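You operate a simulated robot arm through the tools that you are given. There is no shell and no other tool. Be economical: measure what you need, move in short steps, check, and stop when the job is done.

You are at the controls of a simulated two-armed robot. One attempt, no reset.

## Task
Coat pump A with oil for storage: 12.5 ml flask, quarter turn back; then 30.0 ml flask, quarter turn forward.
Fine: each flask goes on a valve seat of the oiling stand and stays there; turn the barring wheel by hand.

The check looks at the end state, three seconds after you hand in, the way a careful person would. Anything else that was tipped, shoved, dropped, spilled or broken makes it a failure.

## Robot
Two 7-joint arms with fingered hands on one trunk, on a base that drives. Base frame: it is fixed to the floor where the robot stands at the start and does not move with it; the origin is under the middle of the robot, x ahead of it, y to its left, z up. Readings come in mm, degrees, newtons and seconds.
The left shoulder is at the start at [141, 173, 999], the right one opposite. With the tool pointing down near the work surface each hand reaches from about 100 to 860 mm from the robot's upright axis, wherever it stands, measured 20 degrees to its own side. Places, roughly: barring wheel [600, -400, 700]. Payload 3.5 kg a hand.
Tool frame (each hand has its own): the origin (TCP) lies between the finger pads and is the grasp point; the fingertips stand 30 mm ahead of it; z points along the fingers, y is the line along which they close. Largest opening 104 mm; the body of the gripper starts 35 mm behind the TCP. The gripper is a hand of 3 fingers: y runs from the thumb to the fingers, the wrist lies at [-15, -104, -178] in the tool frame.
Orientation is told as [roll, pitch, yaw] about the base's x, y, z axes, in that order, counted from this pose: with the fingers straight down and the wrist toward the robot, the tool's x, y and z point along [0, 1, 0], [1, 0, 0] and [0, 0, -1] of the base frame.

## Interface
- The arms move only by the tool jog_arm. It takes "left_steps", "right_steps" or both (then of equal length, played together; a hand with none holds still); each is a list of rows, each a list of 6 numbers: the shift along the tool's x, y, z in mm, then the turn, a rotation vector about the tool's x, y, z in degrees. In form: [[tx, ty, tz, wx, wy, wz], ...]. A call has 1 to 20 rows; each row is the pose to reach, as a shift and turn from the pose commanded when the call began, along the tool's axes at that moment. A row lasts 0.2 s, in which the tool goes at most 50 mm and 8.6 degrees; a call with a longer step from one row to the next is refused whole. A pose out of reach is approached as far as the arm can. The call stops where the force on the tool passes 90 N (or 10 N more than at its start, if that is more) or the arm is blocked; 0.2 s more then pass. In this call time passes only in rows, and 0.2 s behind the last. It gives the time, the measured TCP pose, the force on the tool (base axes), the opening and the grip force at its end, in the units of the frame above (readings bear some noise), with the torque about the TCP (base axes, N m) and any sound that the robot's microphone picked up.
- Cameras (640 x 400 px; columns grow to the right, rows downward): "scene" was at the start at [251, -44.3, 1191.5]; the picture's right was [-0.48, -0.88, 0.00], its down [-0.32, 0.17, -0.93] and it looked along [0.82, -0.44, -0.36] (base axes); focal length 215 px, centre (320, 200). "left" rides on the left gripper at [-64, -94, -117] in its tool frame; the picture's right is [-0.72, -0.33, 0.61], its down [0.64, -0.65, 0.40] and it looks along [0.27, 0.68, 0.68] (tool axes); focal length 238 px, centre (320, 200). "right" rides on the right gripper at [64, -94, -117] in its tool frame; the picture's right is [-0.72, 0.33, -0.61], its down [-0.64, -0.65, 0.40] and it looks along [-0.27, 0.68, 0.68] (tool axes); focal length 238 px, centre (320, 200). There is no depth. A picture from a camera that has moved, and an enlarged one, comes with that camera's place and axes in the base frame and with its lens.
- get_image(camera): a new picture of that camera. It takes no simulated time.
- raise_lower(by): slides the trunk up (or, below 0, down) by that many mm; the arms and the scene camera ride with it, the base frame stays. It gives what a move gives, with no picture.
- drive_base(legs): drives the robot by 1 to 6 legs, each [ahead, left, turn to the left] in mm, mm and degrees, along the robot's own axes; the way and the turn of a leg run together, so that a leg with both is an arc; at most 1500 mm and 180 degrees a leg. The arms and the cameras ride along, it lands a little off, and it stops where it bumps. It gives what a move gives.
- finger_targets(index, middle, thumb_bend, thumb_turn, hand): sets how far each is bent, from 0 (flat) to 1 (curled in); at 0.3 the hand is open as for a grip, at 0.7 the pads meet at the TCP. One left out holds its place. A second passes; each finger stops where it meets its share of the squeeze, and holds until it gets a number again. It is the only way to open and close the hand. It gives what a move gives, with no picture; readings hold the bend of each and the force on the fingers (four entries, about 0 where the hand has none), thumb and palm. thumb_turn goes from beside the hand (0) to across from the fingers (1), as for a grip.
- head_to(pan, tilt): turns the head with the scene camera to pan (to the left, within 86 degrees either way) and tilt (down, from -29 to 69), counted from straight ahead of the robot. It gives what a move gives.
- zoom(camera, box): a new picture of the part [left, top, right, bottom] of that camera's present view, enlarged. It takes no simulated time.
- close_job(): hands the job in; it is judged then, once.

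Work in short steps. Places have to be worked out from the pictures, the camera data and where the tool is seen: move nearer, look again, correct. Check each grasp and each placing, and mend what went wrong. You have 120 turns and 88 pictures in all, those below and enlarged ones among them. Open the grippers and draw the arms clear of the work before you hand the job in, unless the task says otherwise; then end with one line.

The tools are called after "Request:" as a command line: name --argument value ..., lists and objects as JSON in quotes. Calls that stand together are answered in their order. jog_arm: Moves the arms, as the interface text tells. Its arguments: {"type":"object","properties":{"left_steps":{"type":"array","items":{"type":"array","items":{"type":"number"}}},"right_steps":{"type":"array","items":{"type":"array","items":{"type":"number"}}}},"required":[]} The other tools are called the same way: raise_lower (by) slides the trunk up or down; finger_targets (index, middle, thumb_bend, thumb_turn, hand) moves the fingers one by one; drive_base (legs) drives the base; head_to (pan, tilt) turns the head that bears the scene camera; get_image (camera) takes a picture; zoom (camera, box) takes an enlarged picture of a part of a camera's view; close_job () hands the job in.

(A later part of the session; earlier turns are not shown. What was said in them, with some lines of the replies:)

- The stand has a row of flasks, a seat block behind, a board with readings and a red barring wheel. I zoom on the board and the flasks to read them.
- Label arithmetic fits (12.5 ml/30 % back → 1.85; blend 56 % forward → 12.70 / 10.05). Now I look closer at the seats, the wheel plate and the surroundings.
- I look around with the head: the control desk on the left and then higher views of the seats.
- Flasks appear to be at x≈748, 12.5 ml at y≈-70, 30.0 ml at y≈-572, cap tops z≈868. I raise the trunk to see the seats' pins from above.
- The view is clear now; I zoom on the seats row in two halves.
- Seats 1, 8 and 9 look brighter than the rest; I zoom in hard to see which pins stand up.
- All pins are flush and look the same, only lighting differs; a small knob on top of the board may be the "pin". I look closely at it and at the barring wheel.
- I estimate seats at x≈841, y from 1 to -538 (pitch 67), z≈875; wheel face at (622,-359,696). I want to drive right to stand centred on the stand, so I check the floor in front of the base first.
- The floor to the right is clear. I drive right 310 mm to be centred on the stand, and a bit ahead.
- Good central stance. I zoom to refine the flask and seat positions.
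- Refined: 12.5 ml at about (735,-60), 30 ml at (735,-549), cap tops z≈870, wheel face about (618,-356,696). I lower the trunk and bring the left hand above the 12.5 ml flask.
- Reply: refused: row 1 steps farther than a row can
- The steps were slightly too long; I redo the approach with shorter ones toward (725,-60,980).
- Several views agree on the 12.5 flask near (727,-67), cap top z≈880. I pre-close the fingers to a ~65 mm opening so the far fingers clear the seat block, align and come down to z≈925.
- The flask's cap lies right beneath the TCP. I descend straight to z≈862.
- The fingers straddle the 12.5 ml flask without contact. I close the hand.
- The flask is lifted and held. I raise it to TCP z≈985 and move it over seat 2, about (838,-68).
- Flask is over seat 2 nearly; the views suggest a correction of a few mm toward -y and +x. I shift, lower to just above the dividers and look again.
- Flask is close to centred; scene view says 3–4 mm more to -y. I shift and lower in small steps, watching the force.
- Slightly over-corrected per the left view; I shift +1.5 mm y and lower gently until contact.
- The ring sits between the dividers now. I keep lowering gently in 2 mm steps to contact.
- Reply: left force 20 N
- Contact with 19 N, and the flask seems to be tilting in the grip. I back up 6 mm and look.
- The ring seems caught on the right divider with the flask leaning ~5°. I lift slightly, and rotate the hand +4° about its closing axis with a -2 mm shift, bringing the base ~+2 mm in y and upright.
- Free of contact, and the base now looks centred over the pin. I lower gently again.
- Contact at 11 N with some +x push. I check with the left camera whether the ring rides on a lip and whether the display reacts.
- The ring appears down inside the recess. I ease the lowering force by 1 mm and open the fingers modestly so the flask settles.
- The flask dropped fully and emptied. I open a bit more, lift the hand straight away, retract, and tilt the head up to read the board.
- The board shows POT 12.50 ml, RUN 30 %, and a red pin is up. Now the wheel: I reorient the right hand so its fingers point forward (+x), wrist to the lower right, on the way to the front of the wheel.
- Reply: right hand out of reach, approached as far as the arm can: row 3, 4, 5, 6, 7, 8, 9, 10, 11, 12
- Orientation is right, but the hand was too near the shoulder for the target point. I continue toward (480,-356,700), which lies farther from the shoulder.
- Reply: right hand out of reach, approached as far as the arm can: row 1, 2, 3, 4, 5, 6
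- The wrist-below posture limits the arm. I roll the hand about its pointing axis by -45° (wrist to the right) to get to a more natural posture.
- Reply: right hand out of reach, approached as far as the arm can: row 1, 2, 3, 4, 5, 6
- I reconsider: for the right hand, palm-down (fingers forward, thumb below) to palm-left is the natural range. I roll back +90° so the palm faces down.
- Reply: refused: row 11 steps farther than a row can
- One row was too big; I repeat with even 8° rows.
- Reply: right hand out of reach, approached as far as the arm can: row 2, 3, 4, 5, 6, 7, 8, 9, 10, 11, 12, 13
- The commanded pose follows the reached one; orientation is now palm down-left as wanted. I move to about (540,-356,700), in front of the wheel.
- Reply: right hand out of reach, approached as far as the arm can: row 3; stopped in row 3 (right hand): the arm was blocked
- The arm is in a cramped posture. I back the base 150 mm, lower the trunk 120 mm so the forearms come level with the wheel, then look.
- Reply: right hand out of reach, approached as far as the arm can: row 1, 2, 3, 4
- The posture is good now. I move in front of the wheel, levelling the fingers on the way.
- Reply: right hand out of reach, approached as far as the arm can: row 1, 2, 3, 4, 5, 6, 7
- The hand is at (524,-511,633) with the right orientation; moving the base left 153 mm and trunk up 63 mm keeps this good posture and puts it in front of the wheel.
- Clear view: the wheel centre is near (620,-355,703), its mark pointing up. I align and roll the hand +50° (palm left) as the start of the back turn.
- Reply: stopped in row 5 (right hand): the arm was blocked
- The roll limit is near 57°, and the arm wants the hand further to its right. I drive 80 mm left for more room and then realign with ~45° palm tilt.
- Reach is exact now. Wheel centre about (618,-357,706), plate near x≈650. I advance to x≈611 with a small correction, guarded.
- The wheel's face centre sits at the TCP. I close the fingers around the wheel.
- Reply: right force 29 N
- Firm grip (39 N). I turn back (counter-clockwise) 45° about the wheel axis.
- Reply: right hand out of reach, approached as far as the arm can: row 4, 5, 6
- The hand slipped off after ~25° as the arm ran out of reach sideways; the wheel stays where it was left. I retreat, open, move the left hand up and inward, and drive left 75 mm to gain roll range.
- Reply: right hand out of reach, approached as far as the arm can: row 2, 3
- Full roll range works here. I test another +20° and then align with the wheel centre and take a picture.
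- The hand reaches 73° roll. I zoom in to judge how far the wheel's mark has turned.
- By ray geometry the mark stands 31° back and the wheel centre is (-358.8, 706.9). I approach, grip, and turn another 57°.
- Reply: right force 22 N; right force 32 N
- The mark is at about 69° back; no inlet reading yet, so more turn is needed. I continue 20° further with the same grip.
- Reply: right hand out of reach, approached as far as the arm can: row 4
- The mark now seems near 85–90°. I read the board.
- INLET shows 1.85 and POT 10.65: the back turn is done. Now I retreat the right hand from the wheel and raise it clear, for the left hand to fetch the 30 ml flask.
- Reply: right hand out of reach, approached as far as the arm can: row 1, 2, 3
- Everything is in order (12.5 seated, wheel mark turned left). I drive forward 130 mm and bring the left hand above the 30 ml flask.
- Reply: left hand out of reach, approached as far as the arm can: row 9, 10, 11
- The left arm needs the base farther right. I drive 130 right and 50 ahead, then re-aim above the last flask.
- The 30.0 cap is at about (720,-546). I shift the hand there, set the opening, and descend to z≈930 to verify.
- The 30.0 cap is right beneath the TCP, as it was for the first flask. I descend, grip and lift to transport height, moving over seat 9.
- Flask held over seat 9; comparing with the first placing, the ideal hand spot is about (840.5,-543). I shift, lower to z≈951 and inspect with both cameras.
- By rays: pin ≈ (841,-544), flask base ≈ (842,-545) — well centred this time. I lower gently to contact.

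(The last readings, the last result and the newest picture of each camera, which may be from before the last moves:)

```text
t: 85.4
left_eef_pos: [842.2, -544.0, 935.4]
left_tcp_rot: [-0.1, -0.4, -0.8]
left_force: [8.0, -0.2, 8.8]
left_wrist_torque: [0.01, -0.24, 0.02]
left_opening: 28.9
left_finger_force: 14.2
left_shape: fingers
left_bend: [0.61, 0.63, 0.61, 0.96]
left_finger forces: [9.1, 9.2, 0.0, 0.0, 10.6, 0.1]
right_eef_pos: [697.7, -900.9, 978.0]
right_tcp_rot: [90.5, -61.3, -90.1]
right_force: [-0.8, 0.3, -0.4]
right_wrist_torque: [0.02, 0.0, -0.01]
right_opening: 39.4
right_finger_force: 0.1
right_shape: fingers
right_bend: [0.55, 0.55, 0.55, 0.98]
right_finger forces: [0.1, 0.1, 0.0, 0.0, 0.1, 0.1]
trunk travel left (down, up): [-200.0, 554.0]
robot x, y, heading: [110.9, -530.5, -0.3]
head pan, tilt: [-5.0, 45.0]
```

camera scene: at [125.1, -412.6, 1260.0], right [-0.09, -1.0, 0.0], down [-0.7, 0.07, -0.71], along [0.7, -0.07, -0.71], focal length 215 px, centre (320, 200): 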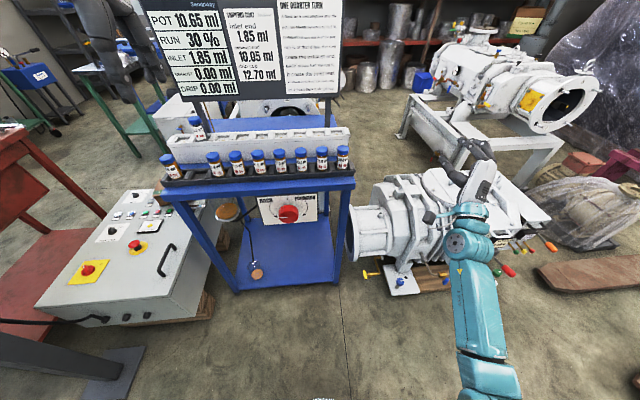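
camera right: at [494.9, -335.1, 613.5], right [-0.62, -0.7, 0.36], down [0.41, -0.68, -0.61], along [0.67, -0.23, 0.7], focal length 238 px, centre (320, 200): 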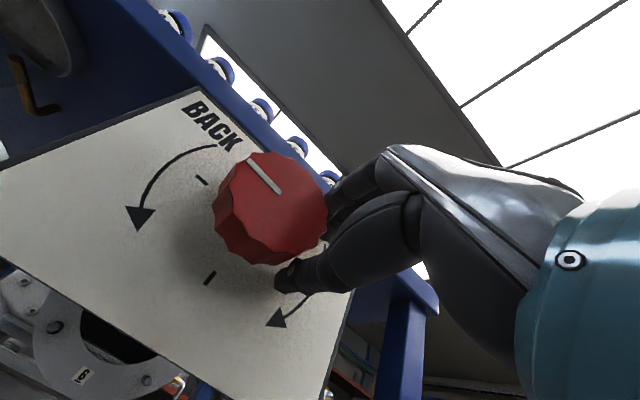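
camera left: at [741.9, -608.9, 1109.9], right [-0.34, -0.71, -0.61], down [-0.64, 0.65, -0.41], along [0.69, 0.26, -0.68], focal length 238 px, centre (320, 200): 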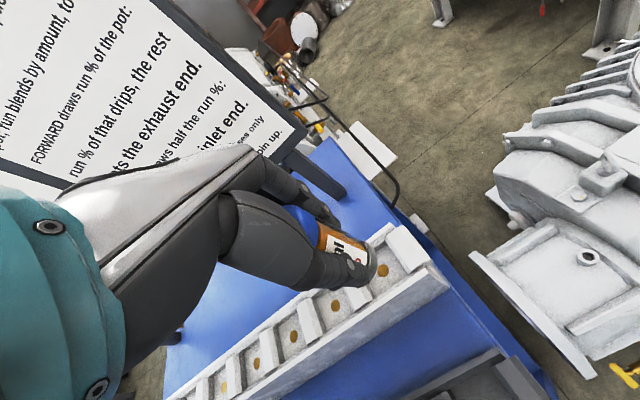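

Contact at the same height as for the first flask. One look before releasing.

Request:
zoom --camera "left" --box '[290, 190, 450, 290]'

```text
4.00 times, centred on (370, 240) of left
camera zoom: at [747.7, -606.1, 1052.3], right [-0.33, -0.72, -0.61], down [-0.64, 0.65, -0.41], along [0.69, 0.26, -0.67], focal length 953 px, centre (120, 40)
```

zoom: 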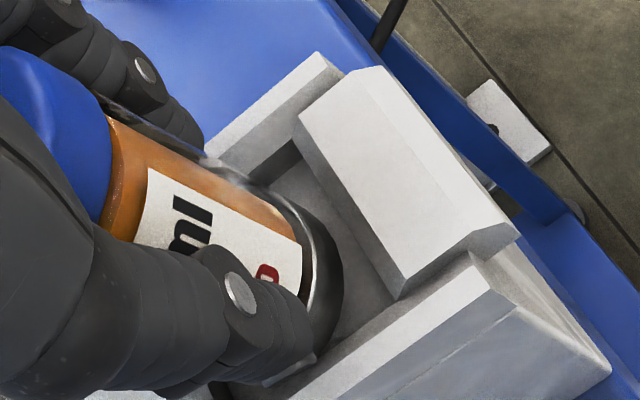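

Comparing with the first flask, this one sits ~6–7 mm too far +y (offset in the grasp). I lift 10 mm, shift -6.5 mm and look.

Request:
jog_arm --left_steps '[[0, 0, -6, 0, 0, 0], [0, 0, -14, 0, 0, 0], [-6.5, 0, -14, 0, 0, 0], [-6.5, 0, -8, 0, 0, 0]]'

Request:
zoom --camera "left" --box '[290, 190, 450, 290]'

```text
t: 86.4
left_eef_pos: [841.7, -550.5, 942.4]
left_tcp_rot: [0.0, 0.0, -0.8]
left_force: [0.1, -0.7, -1.4]
left_wrist_torque: [-0.01, -0.01, 0.04]
left_opening: 28.8
left_finger_force: 13.3
left_shape: fingers
left_bend: [0.61, 0.63, 0.6, 0.96]
left_finger forces: [6.4, 7.1, 0.0, 0.0, 13.0, 0.1]
right_eef_pos: [698.0, -901.4, 977.9]
right_tcp_rot: [90.4, -61.3, -90.2]
right_force: [0.0, 0.3, 0.0]
right_wrist_torque: [-0.01, 0.01, 0.0]
right_opening: 39.4
right_finger_force: 0.1
right_shape: fingers
right_bend: [0.55, 0.55, 0.55, 0.98]
right_finger forces: [0.0, 0.0, 0.0, 0.0, 0.0, 0.0]
trunk travel left (down, up): [-200.0, 554.0]
robot x, y, heading: [111.9, -533.1, -0.1]
head pan, tilt: [-5.0, 45.0]
```

```text
4.00 times, centred on (370, 240) of left
camera zoom: at [747.9, -612.6, 1059.7], right [-0.34, -0.71, -0.61], down [-0.64, 0.65, -0.4], along [0.69, 0.26, -0.68], focal length 953 px, centre (120, 40)
```

zoom: 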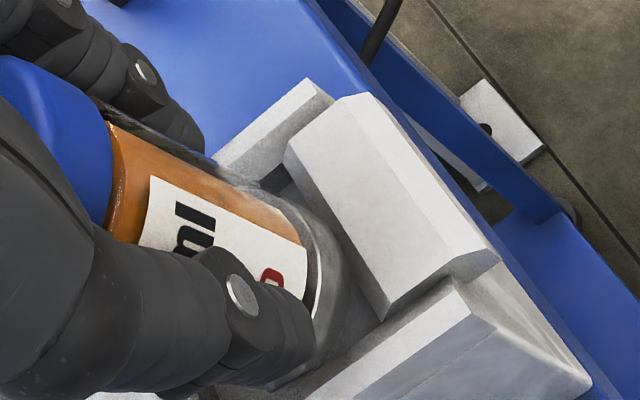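

Now the ring is about 21.5 mm from the divider edge – centred. I lower to contact.

Request:
jog_arm --left_steps '[[0.5, 0, 3, 0, 0, 0], [0.5, 0, 6, 0, 0, 0], [0.5, 0, 9, 0, 0, 0], [0.5, 0, 12, 0, 0, 0]]'

```text
t: 87.4
left_eef_pos: [842.6, -549.4, 934.4]
left_tcp_rot: [0.0, -0.7, -0.9]
left_force: [7.8, 3.7, 20.7]
left_wrist_torque: [0.09, -0.18, 0.05]
left_opening: 28.1
left_finger_force: 15.4
left_shape: fingers
left_bend: [0.61, 0.63, 0.61, 0.96]
left_finger forces: [8.9, 10.4, 0.0, 0.0, 11.6, 0.0]
right_eef_pos: [698.2, -899.9, 978.8]
right_tcp_rot: [90.6, -61.3, -90.3]
right_force: [-0.1, -0.9, 0.7]
right_wrist_torque: [0.01, 0.02, 0.01]
right_opening: 39.9
right_finger_force: 0.0
right_shape: fingers
right_bend: [0.55, 0.55, 0.55, 0.98]
right_finger forces: [0.1, 0.0, 0.0, 0.1, 0.0, 0.0]
trunk travel left (down, up): [-200.0, 554.0]
robot x, y, heading: [110.3, -531.7, -0.4]
head pan, tilt: [-5.0, 45.0]
```

Same contact pattern as with the first flask, which settled fine on release. I ease up slightly, open, and look.

Request:
jog_arm --left_steps '[[0.5, 1, 9, 0, 0, 0]]'

Request:
finger_targets --hand "left" --index 0.5 --middle 0.5 --thumb_bend 0.5

Request:
get_image --camera "left"

```text
t: 87.8
left_eef_pos: [842.5, -549.3, 923.5]
left_tcp_rot: [0.0, -0.3, -0.8]
left_force: [14.3, 2.4, 16.8]
left_wrist_torque: [0.18, -0.19, -0.01]
left_opening: 25.7
left_finger_force: 17.0
left_shape: fingers
left_bend: [0.6, 0.61, 0.63, 0.96]
left_finger forces: [9.7, 14.0, 0.0, 0.0, 9.7, 0.0]
right_eef_pos: [697.8, -901.5, 977.6]
right_tcp_rot: [90.4, -61.3, -90.2]
right_force: [-0.3, 0.2, -0.2]
right_wrist_torque: [0.02, 0.02, 0.03]
right_opening: 39.3
right_finger_force: 0.1
right_shape: fingers
right_bend: [0.55, 0.55, 0.55, 0.98]
right_finger forces: [0.0, 0.0, 0.0, 0.1, 0.0, 0.1]
trunk travel left (down, up): [-200.0, 554.0]
robot x, y, heading: [109.4, -530.9, -0.3]
head pan, tilt: [-5.0, 45.0]
```

```text
t: 88.8
left_eef_pos: [842.6, -549.5, 919.7]
left_tcp_rot: [0.0, 0.1, -0.9]
left_force: [0.2, 0.1, 0.4]
left_wrist_torque: [0.01, 0.03, 0.01]
left_opening: 51.4
left_finger_force: 0.0
left_shape: fingers
left_bend: [0.5, 0.5, 0.5, 0.97]
left_finger forces: [0.0, 0.1, 0.1, 0.0, 0.1, 0.0]
right_eef_pos: [698.7, -901.2, 978.2]
right_tcp_rot: [90.4, -61.3, -90.2]
right_force: [-0.1, 0.5, 0.2]
right_wrist_torque: [0.0, 0.02, -0.02]
right_opening: 39.2
right_finger_force: 0.1
right_shape: fingers
right_bend: [0.55, 0.55, 0.55, 0.98]
right_finger forces: [0.1, 0.0, 0.0, 0.1, 0.1, 0.0]
trunk travel left (down, up): [-200.0, 554.0]
robot x, y, heading: [109.3, -530.7, -0.2]
head pan, tilt: [-5.0, 45.0]
```

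```text
6 pictures are left
camera left: at [748.9, -610.9, 1037.6], right [-0.34, -0.71, -0.61], down [-0.64, 0.65, -0.4], along [0.69, 0.26, -0.68], focal length 238 px, centre (320, 200)
```

left: 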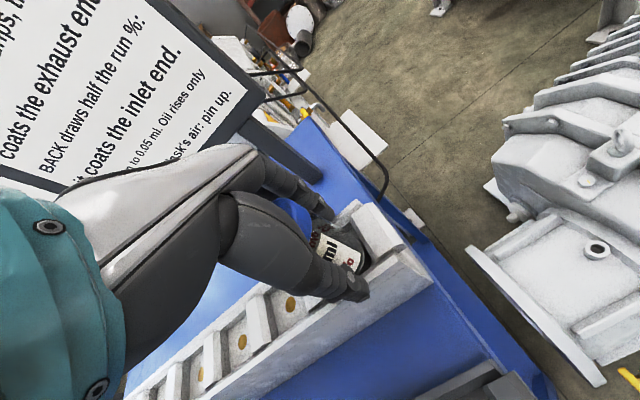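

The flask is seated, upright and emptied (I went lower than intended, but no force remains). I open and lift straight away, then retract.

Request:
finger_targets --hand "left" --index 0.4 --middle 0.4 --thumb_bend 0.4

Request:
jog_arm --left_steps '[[1, 0, -20, 0, 0, 0], [2, 0, -50, 0, 0, 0], [2, 0, -90, 0, 0, 0], [2, 0, -130, 0, 0, 0], [2, -20, -165, 0, 0, 0], [2, -60, -180, 0, 0, 0], [2, -105, -190, 0, 0, 0], [2, -150, -190, 0, 0, 0], [10, -195, -190, 0, 0, 0], [30, -235, -190, 0, 0, 0]]'

Request:
drive_base --legs '[[-180, 0, 0]]'

Request:
head_to --pan 8 --tilt 38

Request:
get_image --camera "scene"

```text
t: 89.8
left_eef_pos: [843.4, -548.5, 920.5]
left_tcp_rot: [-0.1, 0.0, -0.8]
left_force: [-0.2, -1.0, 1.0]
left_wrist_torque: [0.02, 0.02, -0.05]
left_opening: 77.3
left_finger_force: 0.1
left_shape: fingers
left_bend: [0.4, 0.4, 0.4, 0.97]
left_finger forces: [0.0, 0.0, 0.2, 0.0, 0.0, 0.0]
right_eef_pos: [698.2, -901.1, 977.7]
right_tcp_rot: [90.4, -61.3, -90.1]
right_force: [-0.6, 0.7, 0.2]
right_wrist_torque: [0.02, -0.02, 0.04]
right_opening: 39.5
right_finger_force: 0.1
right_shape: fingers
right_bend: [0.55, 0.55, 0.55, 0.98]
right_finger forces: [0.0, 0.0, 0.0, 0.0, 0.1, 0.0]
trunk travel left (down, up): [-200.0, 554.0]
robot x, y, heading: [108.5, -532.0, -0.1]
head pan, tilt: [-5.0, 45.0]
```

```text
t: 92.0
left_eef_pos: [717.5, -551.4, 1101.1]
left_tcp_rot: [0.1, 0.0, -0.8]
left_force: [0.9, 0.2, 0.7]
left_wrist_torque: [0.01, 0.02, 0.01]
left_opening: 77.7
left_finger_force: 0.0
left_shape: fingers
left_bend: [0.4, 0.4, 0.4, 0.97]
left_finger forces: [0.1, 0.0, 0.1, 0.0, 0.0, 0.1]
left hand out of reach, approached as far as the arm can: row 3, 4, 5, 8, 9, 10
right_eef_pos: [698.7, -901.1, 977.7]
right_tcp_rot: [90.4, -61.2, -90.2]
right_force: [0.4, -0.7, 0.6]
right_wrist_torque: [0.02, 0.01, -0.04]
right_opening: 39.4
right_finger_force: 0.1
right_shape: fingers
right_bend: [0.55, 0.55, 0.55, 0.98]
right_finger forces: [0.1, 0.0, 0.1, 0.0, 0.1, 0.0]
trunk travel left (down, up): [-200.0, 554.0]
robot x, y, heading: [113.6, -533.5, -0.4]
head pan, tilt: [-5.0, 45.0]
```

```text
t: 93.5
left_eef_pos: [539.0, -550.8, 1101.6]
left_tcp_rot: [0.1, 0.0, -0.8]
left_force: [-1.5, -0.2, 0.4]
left_wrist_torque: [0.0, 0.02, -0.01]
left_opening: 77.7
left_finger_force: 0.0
left_shape: fingers
left_bend: [0.4, 0.4, 0.4, 0.97]
left_finger forces: [0.1, 0.0, 0.1, 0.0, 0.0, 0.0]
right_eef_pos: [517.0, -900.3, 979.4]
right_tcp_rot: [90.5, -61.3, -90.2]
right_force: [-0.1, 0.1, 0.1]
right_wrist_torque: [0.0, 0.03, -0.04]
right_opening: 39.3
right_finger_force: 0.2
right_shape: fingers
right_bend: [0.55, 0.55, 0.55, 0.98]
right_finger forces: [0.1, 0.1, 0.0, 0.0, 0.0, 0.0]
trunk travel left (down, up): [-200.0, 554.0]
robot x, y, heading: [-73.0, -531.5, -0.0]
head pan, tilt: [-5.0, 45.0]
```

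```text
t: 94.2
left_eef_pos: [538.7, -549.1, 1100.0]
left_tcp_rot: [-0.1, 0.0, -0.7]
left_force: [-0.2, 0.3, 0.0]
left_wrist_torque: [0.01, 0.0, -0.04]
left_opening: 77.8
left_finger_force: 0.0
left_shape: fingers
left_bend: [0.4, 0.4, 0.4, 0.97]
left_finger forces: [0.0, 0.0, 0.1, 0.0, 0.0, 0.0]
right_eef_pos: [518.6, -900.2, 978.4]
right_tcp_rot: [90.5, -61.3, -90.1]
right_force: [0.0, 0.7, -0.8]
right_wrist_torque: [-0.01, -0.01, 0.0]
right_opening: 39.6
right_finger_force: 0.0
right_shape: fingers
right_bend: [0.55, 0.55, 0.55, 0.98]
right_finger forces: [0.0, 0.0, 0.0, 0.0, 0.0, 0.0]
trunk travel left (down, up): [-200.0, 554.0]
robot x, y, heading: [-71.0, -531.8, -0.2]
head pan, tilt: [8.0, 38.0]
```

```text
5 pictures are left
camera scene: at [129.3, -519.6, 1270.2], right [0.14, -0.99, 0.0], down [-0.61, -0.08, -0.79], along [0.78, 0.11, -0.62], focal length 215 px, centre (320, 200)
```

scene: 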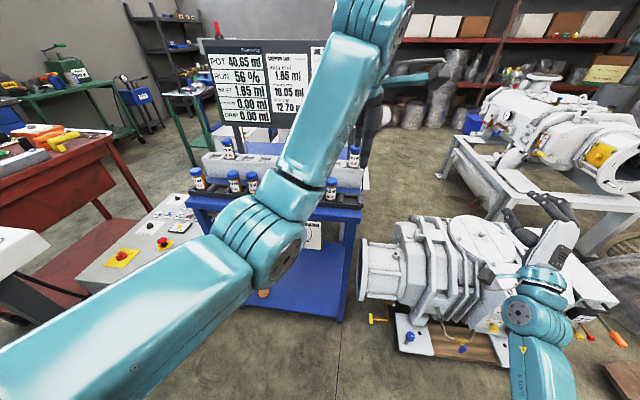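

POT 40.65 ml, RUN 56 % — as wanted. Now I bring the left arm aside, drive left back to the wheel-turning stance, lower the trunk and put the right hand in front of the wheel, palm down.

Request:
jog_arm --left_steps '[[40, -5, 0, 0, 0, 0], [80, -10, 0, 0, 0, 0], [120, -20, 0, 0, 0, 0], [160, -30, 0, 0, 0, 0], [200, -40, 0, 0, 0, 0], [235, -45, 0, 0, 0, 0]]'

Request:
drive_base --legs '[[0, 300, 0], [0, 245, 0]]'

Request:
raise_lower --by -107

Request:
finger_targets --hand "right" --index 0.3 --middle 0.3 --thumb_bend 0.3

Request:
jog_arm --right_steps '[[-20, -35, 1, 0, 0, -5], [-41, -71, 2, 0, 0, -10], [-62, -106, 3, 0, 0, -15], [-82, -142, 4, 0, 0, -20]]'

```text
t: 95.6
left_eef_pos: [541.2, -296.5, 1090.9]
left_tcp_rot: [-0.1, 0.0, -0.8]
left_force: [0.5, 0.5, -0.1]
left_wrist_torque: [-0.03, 0.02, 0.01]
left_opening: 77.6
left_finger_force: 0.1
left_shape: fingers
left_bend: [0.4, 0.4, 0.4, 0.97]
left_finger forces: [0.1, 0.0, 0.0, 0.0, 0.0, 0.0]
left hand out of reach, approached as far as the arm can: row 1, 2, 3, 4, 5, 6
right_eef_pos: [518.4, -900.0, 978.7]
right_tcp_rot: [90.5, -61.3, -90.1]
right_force: [-0.5, 0.4, -0.3]
right_wrist_torque: [-0.01, 0.01, -0.03]
right_opening: 39.7
right_finger_force: 0.1
right_shape: fingers
right_bend: [0.55, 0.55, 0.55, 0.98]
right_finger forces: [0.0, 0.0, 0.0, 0.0, 0.0, 0.0]
trunk travel left (down, up): [-200.0, 554.0]
robot x, y, heading: [-72.8, -533.5, -0.1]
head pan, tilt: [8.0, 38.0]
```

```text
t: 99.0
left_eef_pos: [547.3, 231.1, 1089.8]
left_tcp_rot: [0.0, -0.1, -1.4]
left_force: [0.5, 0.6, 0.7]
left_wrist_torque: [-0.01, 0.03, 0.01]
left_opening: 77.6
left_finger_force: 0.1
left_shape: fingers
left_bend: [0.4, 0.4, 0.4, 0.97]
left_finger forces: [0.0, 0.1, 0.1, 0.1, 0.1, 0.1]
right_eef_pos: [518.0, -370.0, 978.3]
right_tcp_rot: [90.4, -61.2, -90.7]
right_force: [-0.1, 0.2, 0.3]
right_wrist_torque: [0.0, 0.02, 0.0]
right_opening: 39.7
right_finger_force: 0.1
right_shape: fingers
right_bend: [0.55, 0.55, 0.55, 0.98]
right_finger forces: [0.0, 0.0, 0.0, 0.1, 0.0, 0.0]
trunk travel left (down, up): [-200.0, 554.0]
robot x, y, heading: [-64.3, 7.9, -0.6]
head pan, tilt: [8.0, 38.0]
```

```text
t: 100.4
left_eef_pos: [585.1, 230.7, 914.4]
left_tcp_rot: [0.1, 7.3, -1.4]
left_force: [-0.6, 0.1, -0.1]
left_wrist_torque: [-0.02, 0.01, 0.0]
left_opening: 77.7
left_finger_force: 0.0
left_shape: fingers
left_bend: [0.4, 0.4, 0.4, 0.97]
left_finger forces: [0.0, 0.1, 0.1, 0.1, 0.1, 0.0]
right_eef_pos: [517.6, -371.2, 871.2]
right_tcp_rot: [90.4, -61.3, -90.9]
right_force: [-0.7, 0.6, 0.9]
right_wrist_torque: [0.01, 0.02, 0.0]
right_opening: 39.2
right_finger_force: 0.0
right_shape: fingers
right_bend: [0.55, 0.55, 0.55, 0.98]
right_finger forces: [0.1, 0.1, 0.0, 0.0, 0.0, 0.0]
trunk travel left (down, up): [-93.0, 661.0]
robot x, y, heading: [-64.8, 6.0, -0.9]
head pan, tilt: [8.0, 38.0]
```

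```text
t: 101.4
left_eef_pos: [586.1, 231.1, 915.2]
left_tcp_rot: [0.1, 7.4, -1.4]
left_force: [-0.6, 0.7, 0.2]
left_wrist_torque: [0.0, -0.01, -0.01]
left_opening: 77.7
left_finger_force: 0.1
left_shape: fingers
left_bend: [0.4, 0.4, 0.4, 0.97]
left_finger forces: [0.0, 0.1, 0.1, 0.1, 0.0, 0.0]
right_eef_pos: [518.4, -371.8, 870.1]
right_tcp_rot: [90.4, -61.4, -91.0]
right_force: [0.2, 0.2, -0.5]
right_wrist_torque: [-0.02, -0.01, 0.01]
right_opening: 102.7
right_finger_force: 0.0
right_shape: fingers
right_bend: [0.3, 0.3, 0.3, 0.98]
right_finger forces: [0.1, 0.0, 0.0, 0.1, 0.0, 0.1]
trunk travel left (down, up): [-93.0, 661.0]
robot x, y, heading: [-64.4, 4.6, -0.7]
head pan, tilt: [8.0, 38.0]
```

```text
t: 102.4
left_eef_pos: [587.5, 230.5, 914.4]
left_tcp_rot: [0.0, 7.4, -1.3]
left_force: [-0.4, 0.4, -1.0]
left_wrist_torque: [0.0, -0.01, 0.03]
left_opening: 77.8
left_finger_force: 0.1
left_shape: fingers
left_bend: [0.4, 0.4, 0.4, 0.97]
left_finger forces: [0.1, 0.1, 0.1, 0.1, 0.0, 0.1]
right_eef_pos: [520.0, -373.3, 705.7]
right_tcp_rot: [91.3, -81.3, -91.7]
right_force: [-0.3, -0.4, -0.4]
right_wrist_torque: [-0.02, 0.01, 0.01]
right_opening: 103.1
right_finger_force: 0.0
right_shape: fingers
right_bend: [0.3, 0.3, 0.3, 0.98]
right_finger forces: [0.0, 0.0, 0.0, 0.0, 0.0, 0.0]
trunk travel left (down, up): [-93.0, 661.0]
robot x, y, heading: [-69.4, 6.5, -1.1]
head pan, tilt: [8.0, 38.0]
```

The right hand is in front of the wheel, palm down. I correct y by +16 mm and advance to x≈614, raising the idle left hand too.

Request:
jog_arm --right_steps '[[16, 0, 0, 0, 0, 0], [16, 0, 30, 0, 0, 0], [16, 0, 60, 0, 0, 0], [16, 0, 82, 0, 0, 0], [16, 0, 94, 0, 0, 0]]' --left_steps '[[0, -10, -20, 0, 0, 0], [0, -20, -40, 0, 0, 0], [0, -30, -60, 0, 0, 0], [0, -40, -80, 0, 0, 0], [0, -45, -90, 0, 0, 0]]'

```text
t: 103.6
left_eef_pos: [592.2, 248.3, 1010.1]
left_tcp_rot: [0.0, 7.1, -1.5]
left_force: [-0.3, -0.5, -0.4]
left_wrist_torque: [0.02, -0.06, 0.03]
left_opening: 77.8
left_finger_force: 0.1
left_shape: fingers
left_bend: [0.4, 0.4, 0.4, 0.97]
left_finger forces: [0.0, 0.0, 0.0, 0.1, 0.0, 0.0]
left hand out of reach, approached as far as the arm can: row 1, 2, 3, 4, 5
right_eef_pos: [615.0, -359.2, 710.4]
right_tcp_rot: [91.4, -81.3, -91.7]
right_force: [1.3, -0.4, -0.3]
right_wrist_torque: [-0.01, 0.02, 0.03]
right_opening: 102.9
right_finger_force: 0.1
right_shape: fingers
right_bend: [0.3, 0.3, 0.3, 0.98]
right_finger forces: [0.0, 0.1, 0.0, 0.0, 0.1, 0.1]
trunk travel left (down, up): [-93.0, 661.0]
robot x, y, heading: [-67.1, 4.3, -0.7]
head pan, tilt: [8.0, 38.0]
```

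The hand is on the wheel axis with no contact. I grip firmly and turn forward 62° in small steps.

Request:
finger_targets --hand "right" --index 0.65 --middle 0.65 --thumb_bend 0.65

Request:
jog_arm --right_steps '[[0, 0, 0, 0, 0, 6], [0, 0, 0, 0, 0, 12], [0, 0, 0, 0, 0, 18], [0, 0, 0, 0, 0, 24], [0, 0, 0, 0, 0, 30], [0, 0, 0, 0, 0, 36], [0, 0, 0, 0, 0, 42], [0, 0, 0, 0, 0, 48], [0, 0, 0, 0, 0, 54], [0, 0, 0, 0, 0, 60], [0, 0, 0, 0, 0, 64]]'

Request:
head_to --pan -28 --tilt 38

Request:
zoom --camera "right" --box '[180, 150, 420, 300]'

```text
t: 104.6
left_eef_pos: [592.3, 247.7, 1011.2]
left_tcp_rot: [0.1, 7.3, -1.3]
left_force: [-0.4, 0.0, 0.5]
left_wrist_torque: [0.02, 0.01, 0.0]
left_opening: 77.8
left_finger_force: 0.0
left_shape: fingers
left_bend: [0.4, 0.4, 0.4, 0.97]
left_finger forces: [0.0, 0.0, 0.0, 0.1, 0.0, 0.0]
right_eef_pos: [613.2, -360.2, 708.1]
right_tcp_rot: [90.8, -81.3, -91.3]
right_force: [-22.6, -1.4, 0.1]
right_wrist_torque: [-0.37, -2.33, -0.55]
right_opening: 64.1
right_finger_force: 44.0
right_shape: fingers
right_bend: [0.49, 0.44, 0.48, 0.97]
right_finger forces: [17.1, 31.6, 0.0, 0.0, 40.0, 0.1]
trunk travel left (down, up): [-93.0, 661.0]
robot x, y, heading: [-66.6, 3.0, -0.8]
head pan, tilt: [8.0, 38.0]
```

```text
t: 107.0
left_eef_pos: [592.8, 249.3, 1011.4]
left_tcp_rot: [0.0, 7.3, -1.5]
left_force: [0.4, -0.1, -0.6]
left_wrist_torque: [-0.01, 0.0, 0.03]
left_opening: 77.8
left_finger_force: 0.0
left_shape: fingers
left_bend: [0.4, 0.4, 0.4, 0.97]
left_finger forces: [0.0, 0.0, 0.0, 0.0, 0.0, 0.0]
right_eef_pos: [613.4, -359.0, 703.0]
right_tcp_rot: [89.5, -17.0, -90.2]
right_force: [-32.1, 22.1, -0.8]
right_wrist_torque: [-0.87, -1.32, -1.42]
right_opening: 65.3
right_finger_force: 47.9
right_shape: fingers
right_bend: [0.5, 0.56, 0.48, 1.0]
right_finger forces: [40.0, 8.3, 0.0, 0.1, 47.8, 0.0]
trunk travel left (down, up): [-93.0, 661.0]
robot x, y, heading: [-63.5, 2.7, -0.7]
head pan, tilt: [8.0, 38.0]
```

```text
t: 108.0
left_eef_pos: [593.0, 248.1, 1010.4]
left_tcp_rot: [0.0, 7.4, -1.4]
left_force: [0.2, 0.8, -1.1]
left_wrist_torque: [0.01, 0.01, -0.02]
left_opening: 77.7
left_finger_force: 0.1
left_shape: fingers
left_bend: [0.4, 0.4, 0.4, 0.97]
left_finger forces: [0.0, 0.1, 0.0, 0.0, 0.0, 0.0]
right_eef_pos: [613.4, -358.3, 702.5]
right_tcp_rot: [89.3, -17.3, -90.3]
right_force: [-31.6, 23.1, -1.0]
right_wrist_torque: [-0.8, -1.27, -1.39]
right_opening: 65.4
right_finger_force: 47.6
right_shape: fingers
right_bend: [0.51, 0.56, 0.48, 1.0]
right_finger forces: [38.2, 7.7, 0.0, 0.0, 48.4, 0.0]
trunk travel left (down, up): [-93.0, 661.0]
robot x, y, heading: [-65.7, 7.1, -0.7]
head pan, tilt: [-28.0, 38.0]
```

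```text
2.67 times, centred on (300, 225) of right
camera zoom: at [497.8, -250.4, 737.2], right [-0.62, -0.52, -0.58], down [0.4, 0.43, -0.81], along [0.67, -0.74, -0.06], focal length 636 px, centre (373, 133)
```

zoom: 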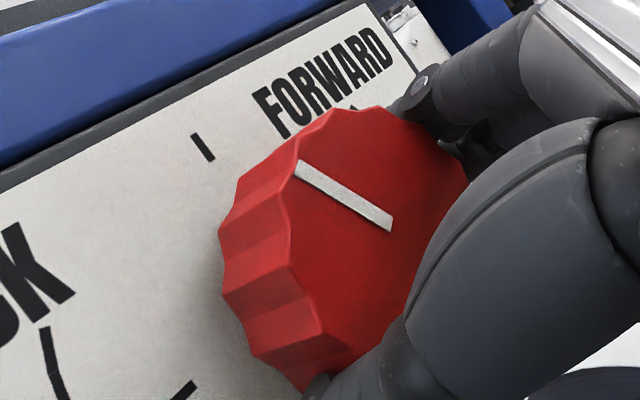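

The mark is now ~28° short of up: about 60° done. I release, roll the hand back 42°, regrip and turn forward 34°, then look.

Request:
finger_targets --hand "right" --index 0.3 --middle 0.3 --thumb_bend 0.3

Request:
jog_arm --right_steps '[[0, 0, 0, 0, 0, -7], [0, 0, 0, 0, 0, -14], [0, 0, 0, 0, 0, -21], [0, 0, 0, 0, 0, -28], [0, 0, 0, 0, 0, -35], [0, 0, 0, 0, 0, -42]]'

Request:
finger_targets --hand "right" --index 0.65 --middle 0.65 --thumb_bend 0.65

Request:
jog_arm --right_steps '[[0, 0, 0, 0, 0, 6], [0, 0, 0, 0, 0, 12], [0, 0, 0, 0, 0, 18], [0, 0, 0, 0, 0, 24], [0, 0, 0, 0, 0, 29]]'

Request:
get_image --camera "scene"

```text
t: 109.0
left_eef_pos: [592.0, 248.9, 1010.3]
left_tcp_rot: [0.0, 7.3, -1.4]
left_force: [0.5, 0.0, -0.1]
left_wrist_torque: [-0.01, 0.0, 0.03]
left_opening: 77.8
left_finger_force: 0.0
left_shape: fingers
left_bend: [0.4, 0.4, 0.4, 0.97]
left_finger forces: [0.1, 0.0, 0.0, 0.0, 0.0, 0.0]
right_eef_pos: [617.0, -359.6, 711.4]
right_tcp_rot: [90.3, -17.3, -90.5]
right_force: [-3.6, 2.0, -0.9]
right_wrist_torque: [-0.07, 0.04, 0.09]
right_opening: 105.7
right_finger_force: 1.7
right_shape: fingers
right_bend: [0.3, 0.3, 0.28, 0.98]
right_finger forces: [0.0, 0.0, 0.1, 0.0, 3.4, 0.0]
trunk travel left (down, up): [-93.0, 661.0]
robot x, y, heading: [-67.4, 6.7, -0.7]
head pan, tilt: [-28.0, 38.0]
```

```text
t: 110.5
left_eef_pos: [591.9, 248.8, 1010.6]
left_tcp_rot: [0.0, 7.3, -1.3]
left_force: [1.2, 0.2, 0.1]
left_wrist_torque: [0.01, -0.02, 0.0]
left_opening: 77.8
left_finger_force: 0.1
left_shape: fingers
left_bend: [0.4, 0.4, 0.4, 0.97]
left_finger forces: [0.0, 0.1, 0.1, 0.0, 0.0, 0.1]
right_eef_pos: [616.6, -359.1, 708.1]
right_tcp_rot: [90.5, -59.5, -90.7]
right_force: [-0.9, 3.5, -1.5]
right_wrist_torque: [0.04, 0.01, -0.04]
right_opening: 105.1
right_finger_force: 1.4
right_shape: fingers
right_bend: [0.3, 0.3, 0.29, 0.97]
right_finger forces: [0.0, 0.1, 0.0, 0.0, 2.7, 0.0]
trunk travel left (down, up): [-93.0, 661.0]
robot x, y, heading: [-68.1, 8.1, -0.7]
head pan, tilt: [-28.0, 38.0]
```

```text
t: 111.5
left_eef_pos: [590.9, 248.9, 1010.3]
left_tcp_rot: [0.0, 7.3, -1.5]
left_force: [0.1, 0.3, 0.1]
left_wrist_torque: [0.0, -0.04, 0.01]
left_opening: 78.0
left_finger_force: 0.0
left_shape: fingers
left_bend: [0.4, 0.4, 0.4, 0.97]
left_finger forces: [0.1, 0.0, 0.0, 0.0, 0.1, 0.1]
right_eef_pos: [614.6, -358.5, 706.0]
right_tcp_rot: [89.9, -59.3, -90.3]
right_force: [-34.9, 16.3, -0.3]
right_wrist_torque: [-0.3, -3.19, -1.82]
right_opening: 66.8
right_finger_force: 50.7
right_shape: fingers
right_bend: [0.49, 0.37, 0.49, 0.96]
right_finger forces: [32.2, 24.4, 0.0, 0.1, 44.4, 0.0]
trunk travel left (down, up): [-93.0, 661.0]
robot x, y, heading: [-66.4, 4.1, -1.0]
head pan, tilt: [-28.0, 38.0]
```

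```text
t: 112.7
left_eef_pos: [591.9, 249.3, 1010.6]
left_tcp_rot: [0.0, 7.4, -1.4]
left_force: [-0.6, 0.5, 0.5]
left_wrist_torque: [0.01, -0.01, 0.01]
left_opening: 78.0
left_finger_force: 0.0
left_shape: fingers
left_bend: [0.4, 0.4, 0.4, 0.97]
left_finger forces: [0.0, 0.1, 0.1, 0.1, 0.0, 0.0]
right_eef_pos: [614.6, -358.3, 706.1]
right_tcp_rot: [89.9, -30.2, -90.2]
right_force: [-30.6, 25.5, 0.3]
right_wrist_torque: [-0.98, -2.0, -2.17]
right_opening: 64.8
right_finger_force: 49.0
right_shape: fingers
right_bend: [0.52, 0.42, 0.49, 1.0]
right_finger forces: [30.8, 23.6, 0.1, 0.1, 43.6, 0.0]
trunk travel left (down, up): [-93.0, 661.0]
robot x, y, heading: [-67.6, 3.6, -0.8]
head pan, tilt: [-28.0, 38.0]
```

```text
3 pictures are left
camera scene: at [181.5, -37.5, 1157.9], right [-0.48, -0.88, 0.0], down [-0.54, 0.3, -0.79], along [0.69, -0.38, -0.61], focal length 215 px, centre (320, 200)
```

scene: 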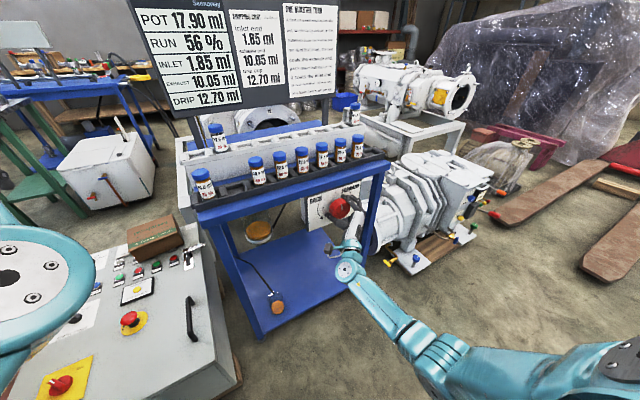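

INLET 1.85, EXHAUST 10.05, DRIP 12.70 – all targets reached. I open the right hand and draw it straight back from the wheel, then check.

Request:
finger_targets --hand "right" --index 0.28 --middle 0.28 --thumb_bend 0.28

Request:
jog_arm --right_steps '[[0, 0, -20, 0, 0, 0], [0, 0, -45, 0, 0, 0], [0, 0, -70, 0, 0, 0], [0, 0, -95, 0, 0, 0]]'

Request:
drive_base --legs '[[-80, 0, 0]]'

Request:
zoom --camera "scene" --box '[120, 0, 440, 200]'

```text
t: 113.7
left_eef_pos: [592.5, 248.9, 1009.9]
left_tcp_rot: [0.1, 7.3, -1.4]
left_force: [0.1, -0.1, 0.1]
left_wrist_torque: [-0.01, -0.01, -0.01]
left_opening: 77.9
left_finger_force: 0.1
left_shape: fingers
left_bend: [0.4, 0.4, 0.4, 0.97]
left_finger forces: [0.0, 0.0, 0.0, 0.0, 0.0, 0.0]
right_eef_pos: [615.1, -362.2, 709.3]
right_tcp_rot: [90.3, -30.3, -90.6]
right_force: [-1.9, 0.6, -1.7]
right_wrist_torque: [-0.03, 0.03, 0.05]
right_opening: 109.8
right_finger_force: 1.1
right_shape: fingers
right_bend: [0.28, 0.28, 0.26, 0.98]
right_finger forces: [0.1, 0.0, 0.0, 0.1, 2.2, 0.0]
trunk travel left (down, up): [-93.0, 661.0]
robot x, y, heading: [-69.7, 6.3, -0.8]
head pan, tilt: [-28.0, 38.0]
```

```text
t: 114.7
left_eef_pos: [592.4, 248.2, 1009.9]
left_tcp_rot: [0.0, 7.3, -1.5]
left_force: [0.5, 0.0, 0.4]
left_wrist_torque: [0.0, 0.01, 0.02]
left_opening: 77.6
left_finger_force: 0.0
left_shape: fingers
left_bend: [0.4, 0.4, 0.4, 0.97]
left_finger forces: [0.0, 0.1, 0.0, 0.0, 0.0, 0.0]
right_eef_pos: [523.7, -360.1, 709.9]
right_tcp_rot: [90.3, -30.3, -90.6]
right_force: [-0.3, -0.4, -0.8]
right_wrist_torque: [0.0, 0.02, 0.02]
right_opening: 108.0
right_finger_force: 0.2
right_shape: fingers
right_bend: [0.28, 0.28, 0.28, 0.98]
right_finger forces: [0.0, 0.1, 0.0, 0.0, 0.1, 0.0]
trunk travel left (down, up): [-93.0, 661.0]
robot x, y, heading: [-65.8, 6.4, -0.8]
head pan, tilt: [-28.0, 38.0]
```

```text
t: 115.7
left_eef_pos: [509.0, 250.2, 1010.5]
left_tcp_rot: [0.0, 7.4, -1.4]
left_force: [0.3, -0.6, 0.0]
left_wrist_torque: [0.0, -0.01, 0.02]
left_opening: 77.9
left_finger_force: 0.2
left_shape: fingers
left_bend: [0.4, 0.4, 0.4, 0.97]
left_finger forces: [0.0, 0.1, 0.0, 0.0, 0.1, 0.0]
right_eef_pos: [439.3, -357.7, 708.8]
right_tcp_rot: [90.3, -30.3, -90.6]
right_force: [-0.6, -0.3, 0.5]
right_wrist_torque: [-0.03, 0.0, -0.02]
right_opening: 108.1
right_finger_force: 0.1
right_shape: fingers
right_bend: [0.28, 0.28, 0.28, 0.98]
right_finger forces: [0.0, 0.1, 0.1, 0.1, 0.1, 0.0]
trunk travel left (down, up): [-93.0, 661.0]
robot x, y, heading: [-152.7, 7.6, -0.7]
head pan, tilt: [-28.0, 38.0]
```

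```text
2.00 times, centred on (280, 100) of scene
camera zoom: at [98.1, -37.5, 1157.9], right [-0.48, -0.88, 0.0], down [-0.54, 0.3, -0.79], along [0.69, -0.38, -0.62], focal length 430 px, centre (400, 400)
```

zoom: 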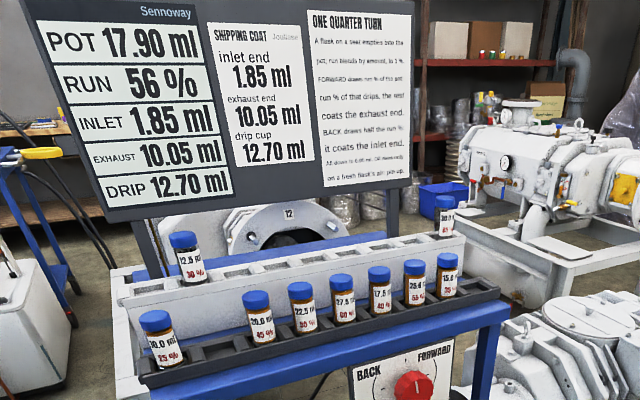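

The readings match the card, both flasks stand on their seats, the others are untouched, and the hands are open and clear. I hand in.

Request:
close_job

```text
The job is handed in.
```

Pump A is coated for storage, and the board readings match the card: inlet 1.85 ml, exhaust 10.05 ml, drip cup 12.70 ml. The 12.5 ml flask (quarter turn back) and the 30.0 ml flask (quarter turn forward) are still on their valve seats.
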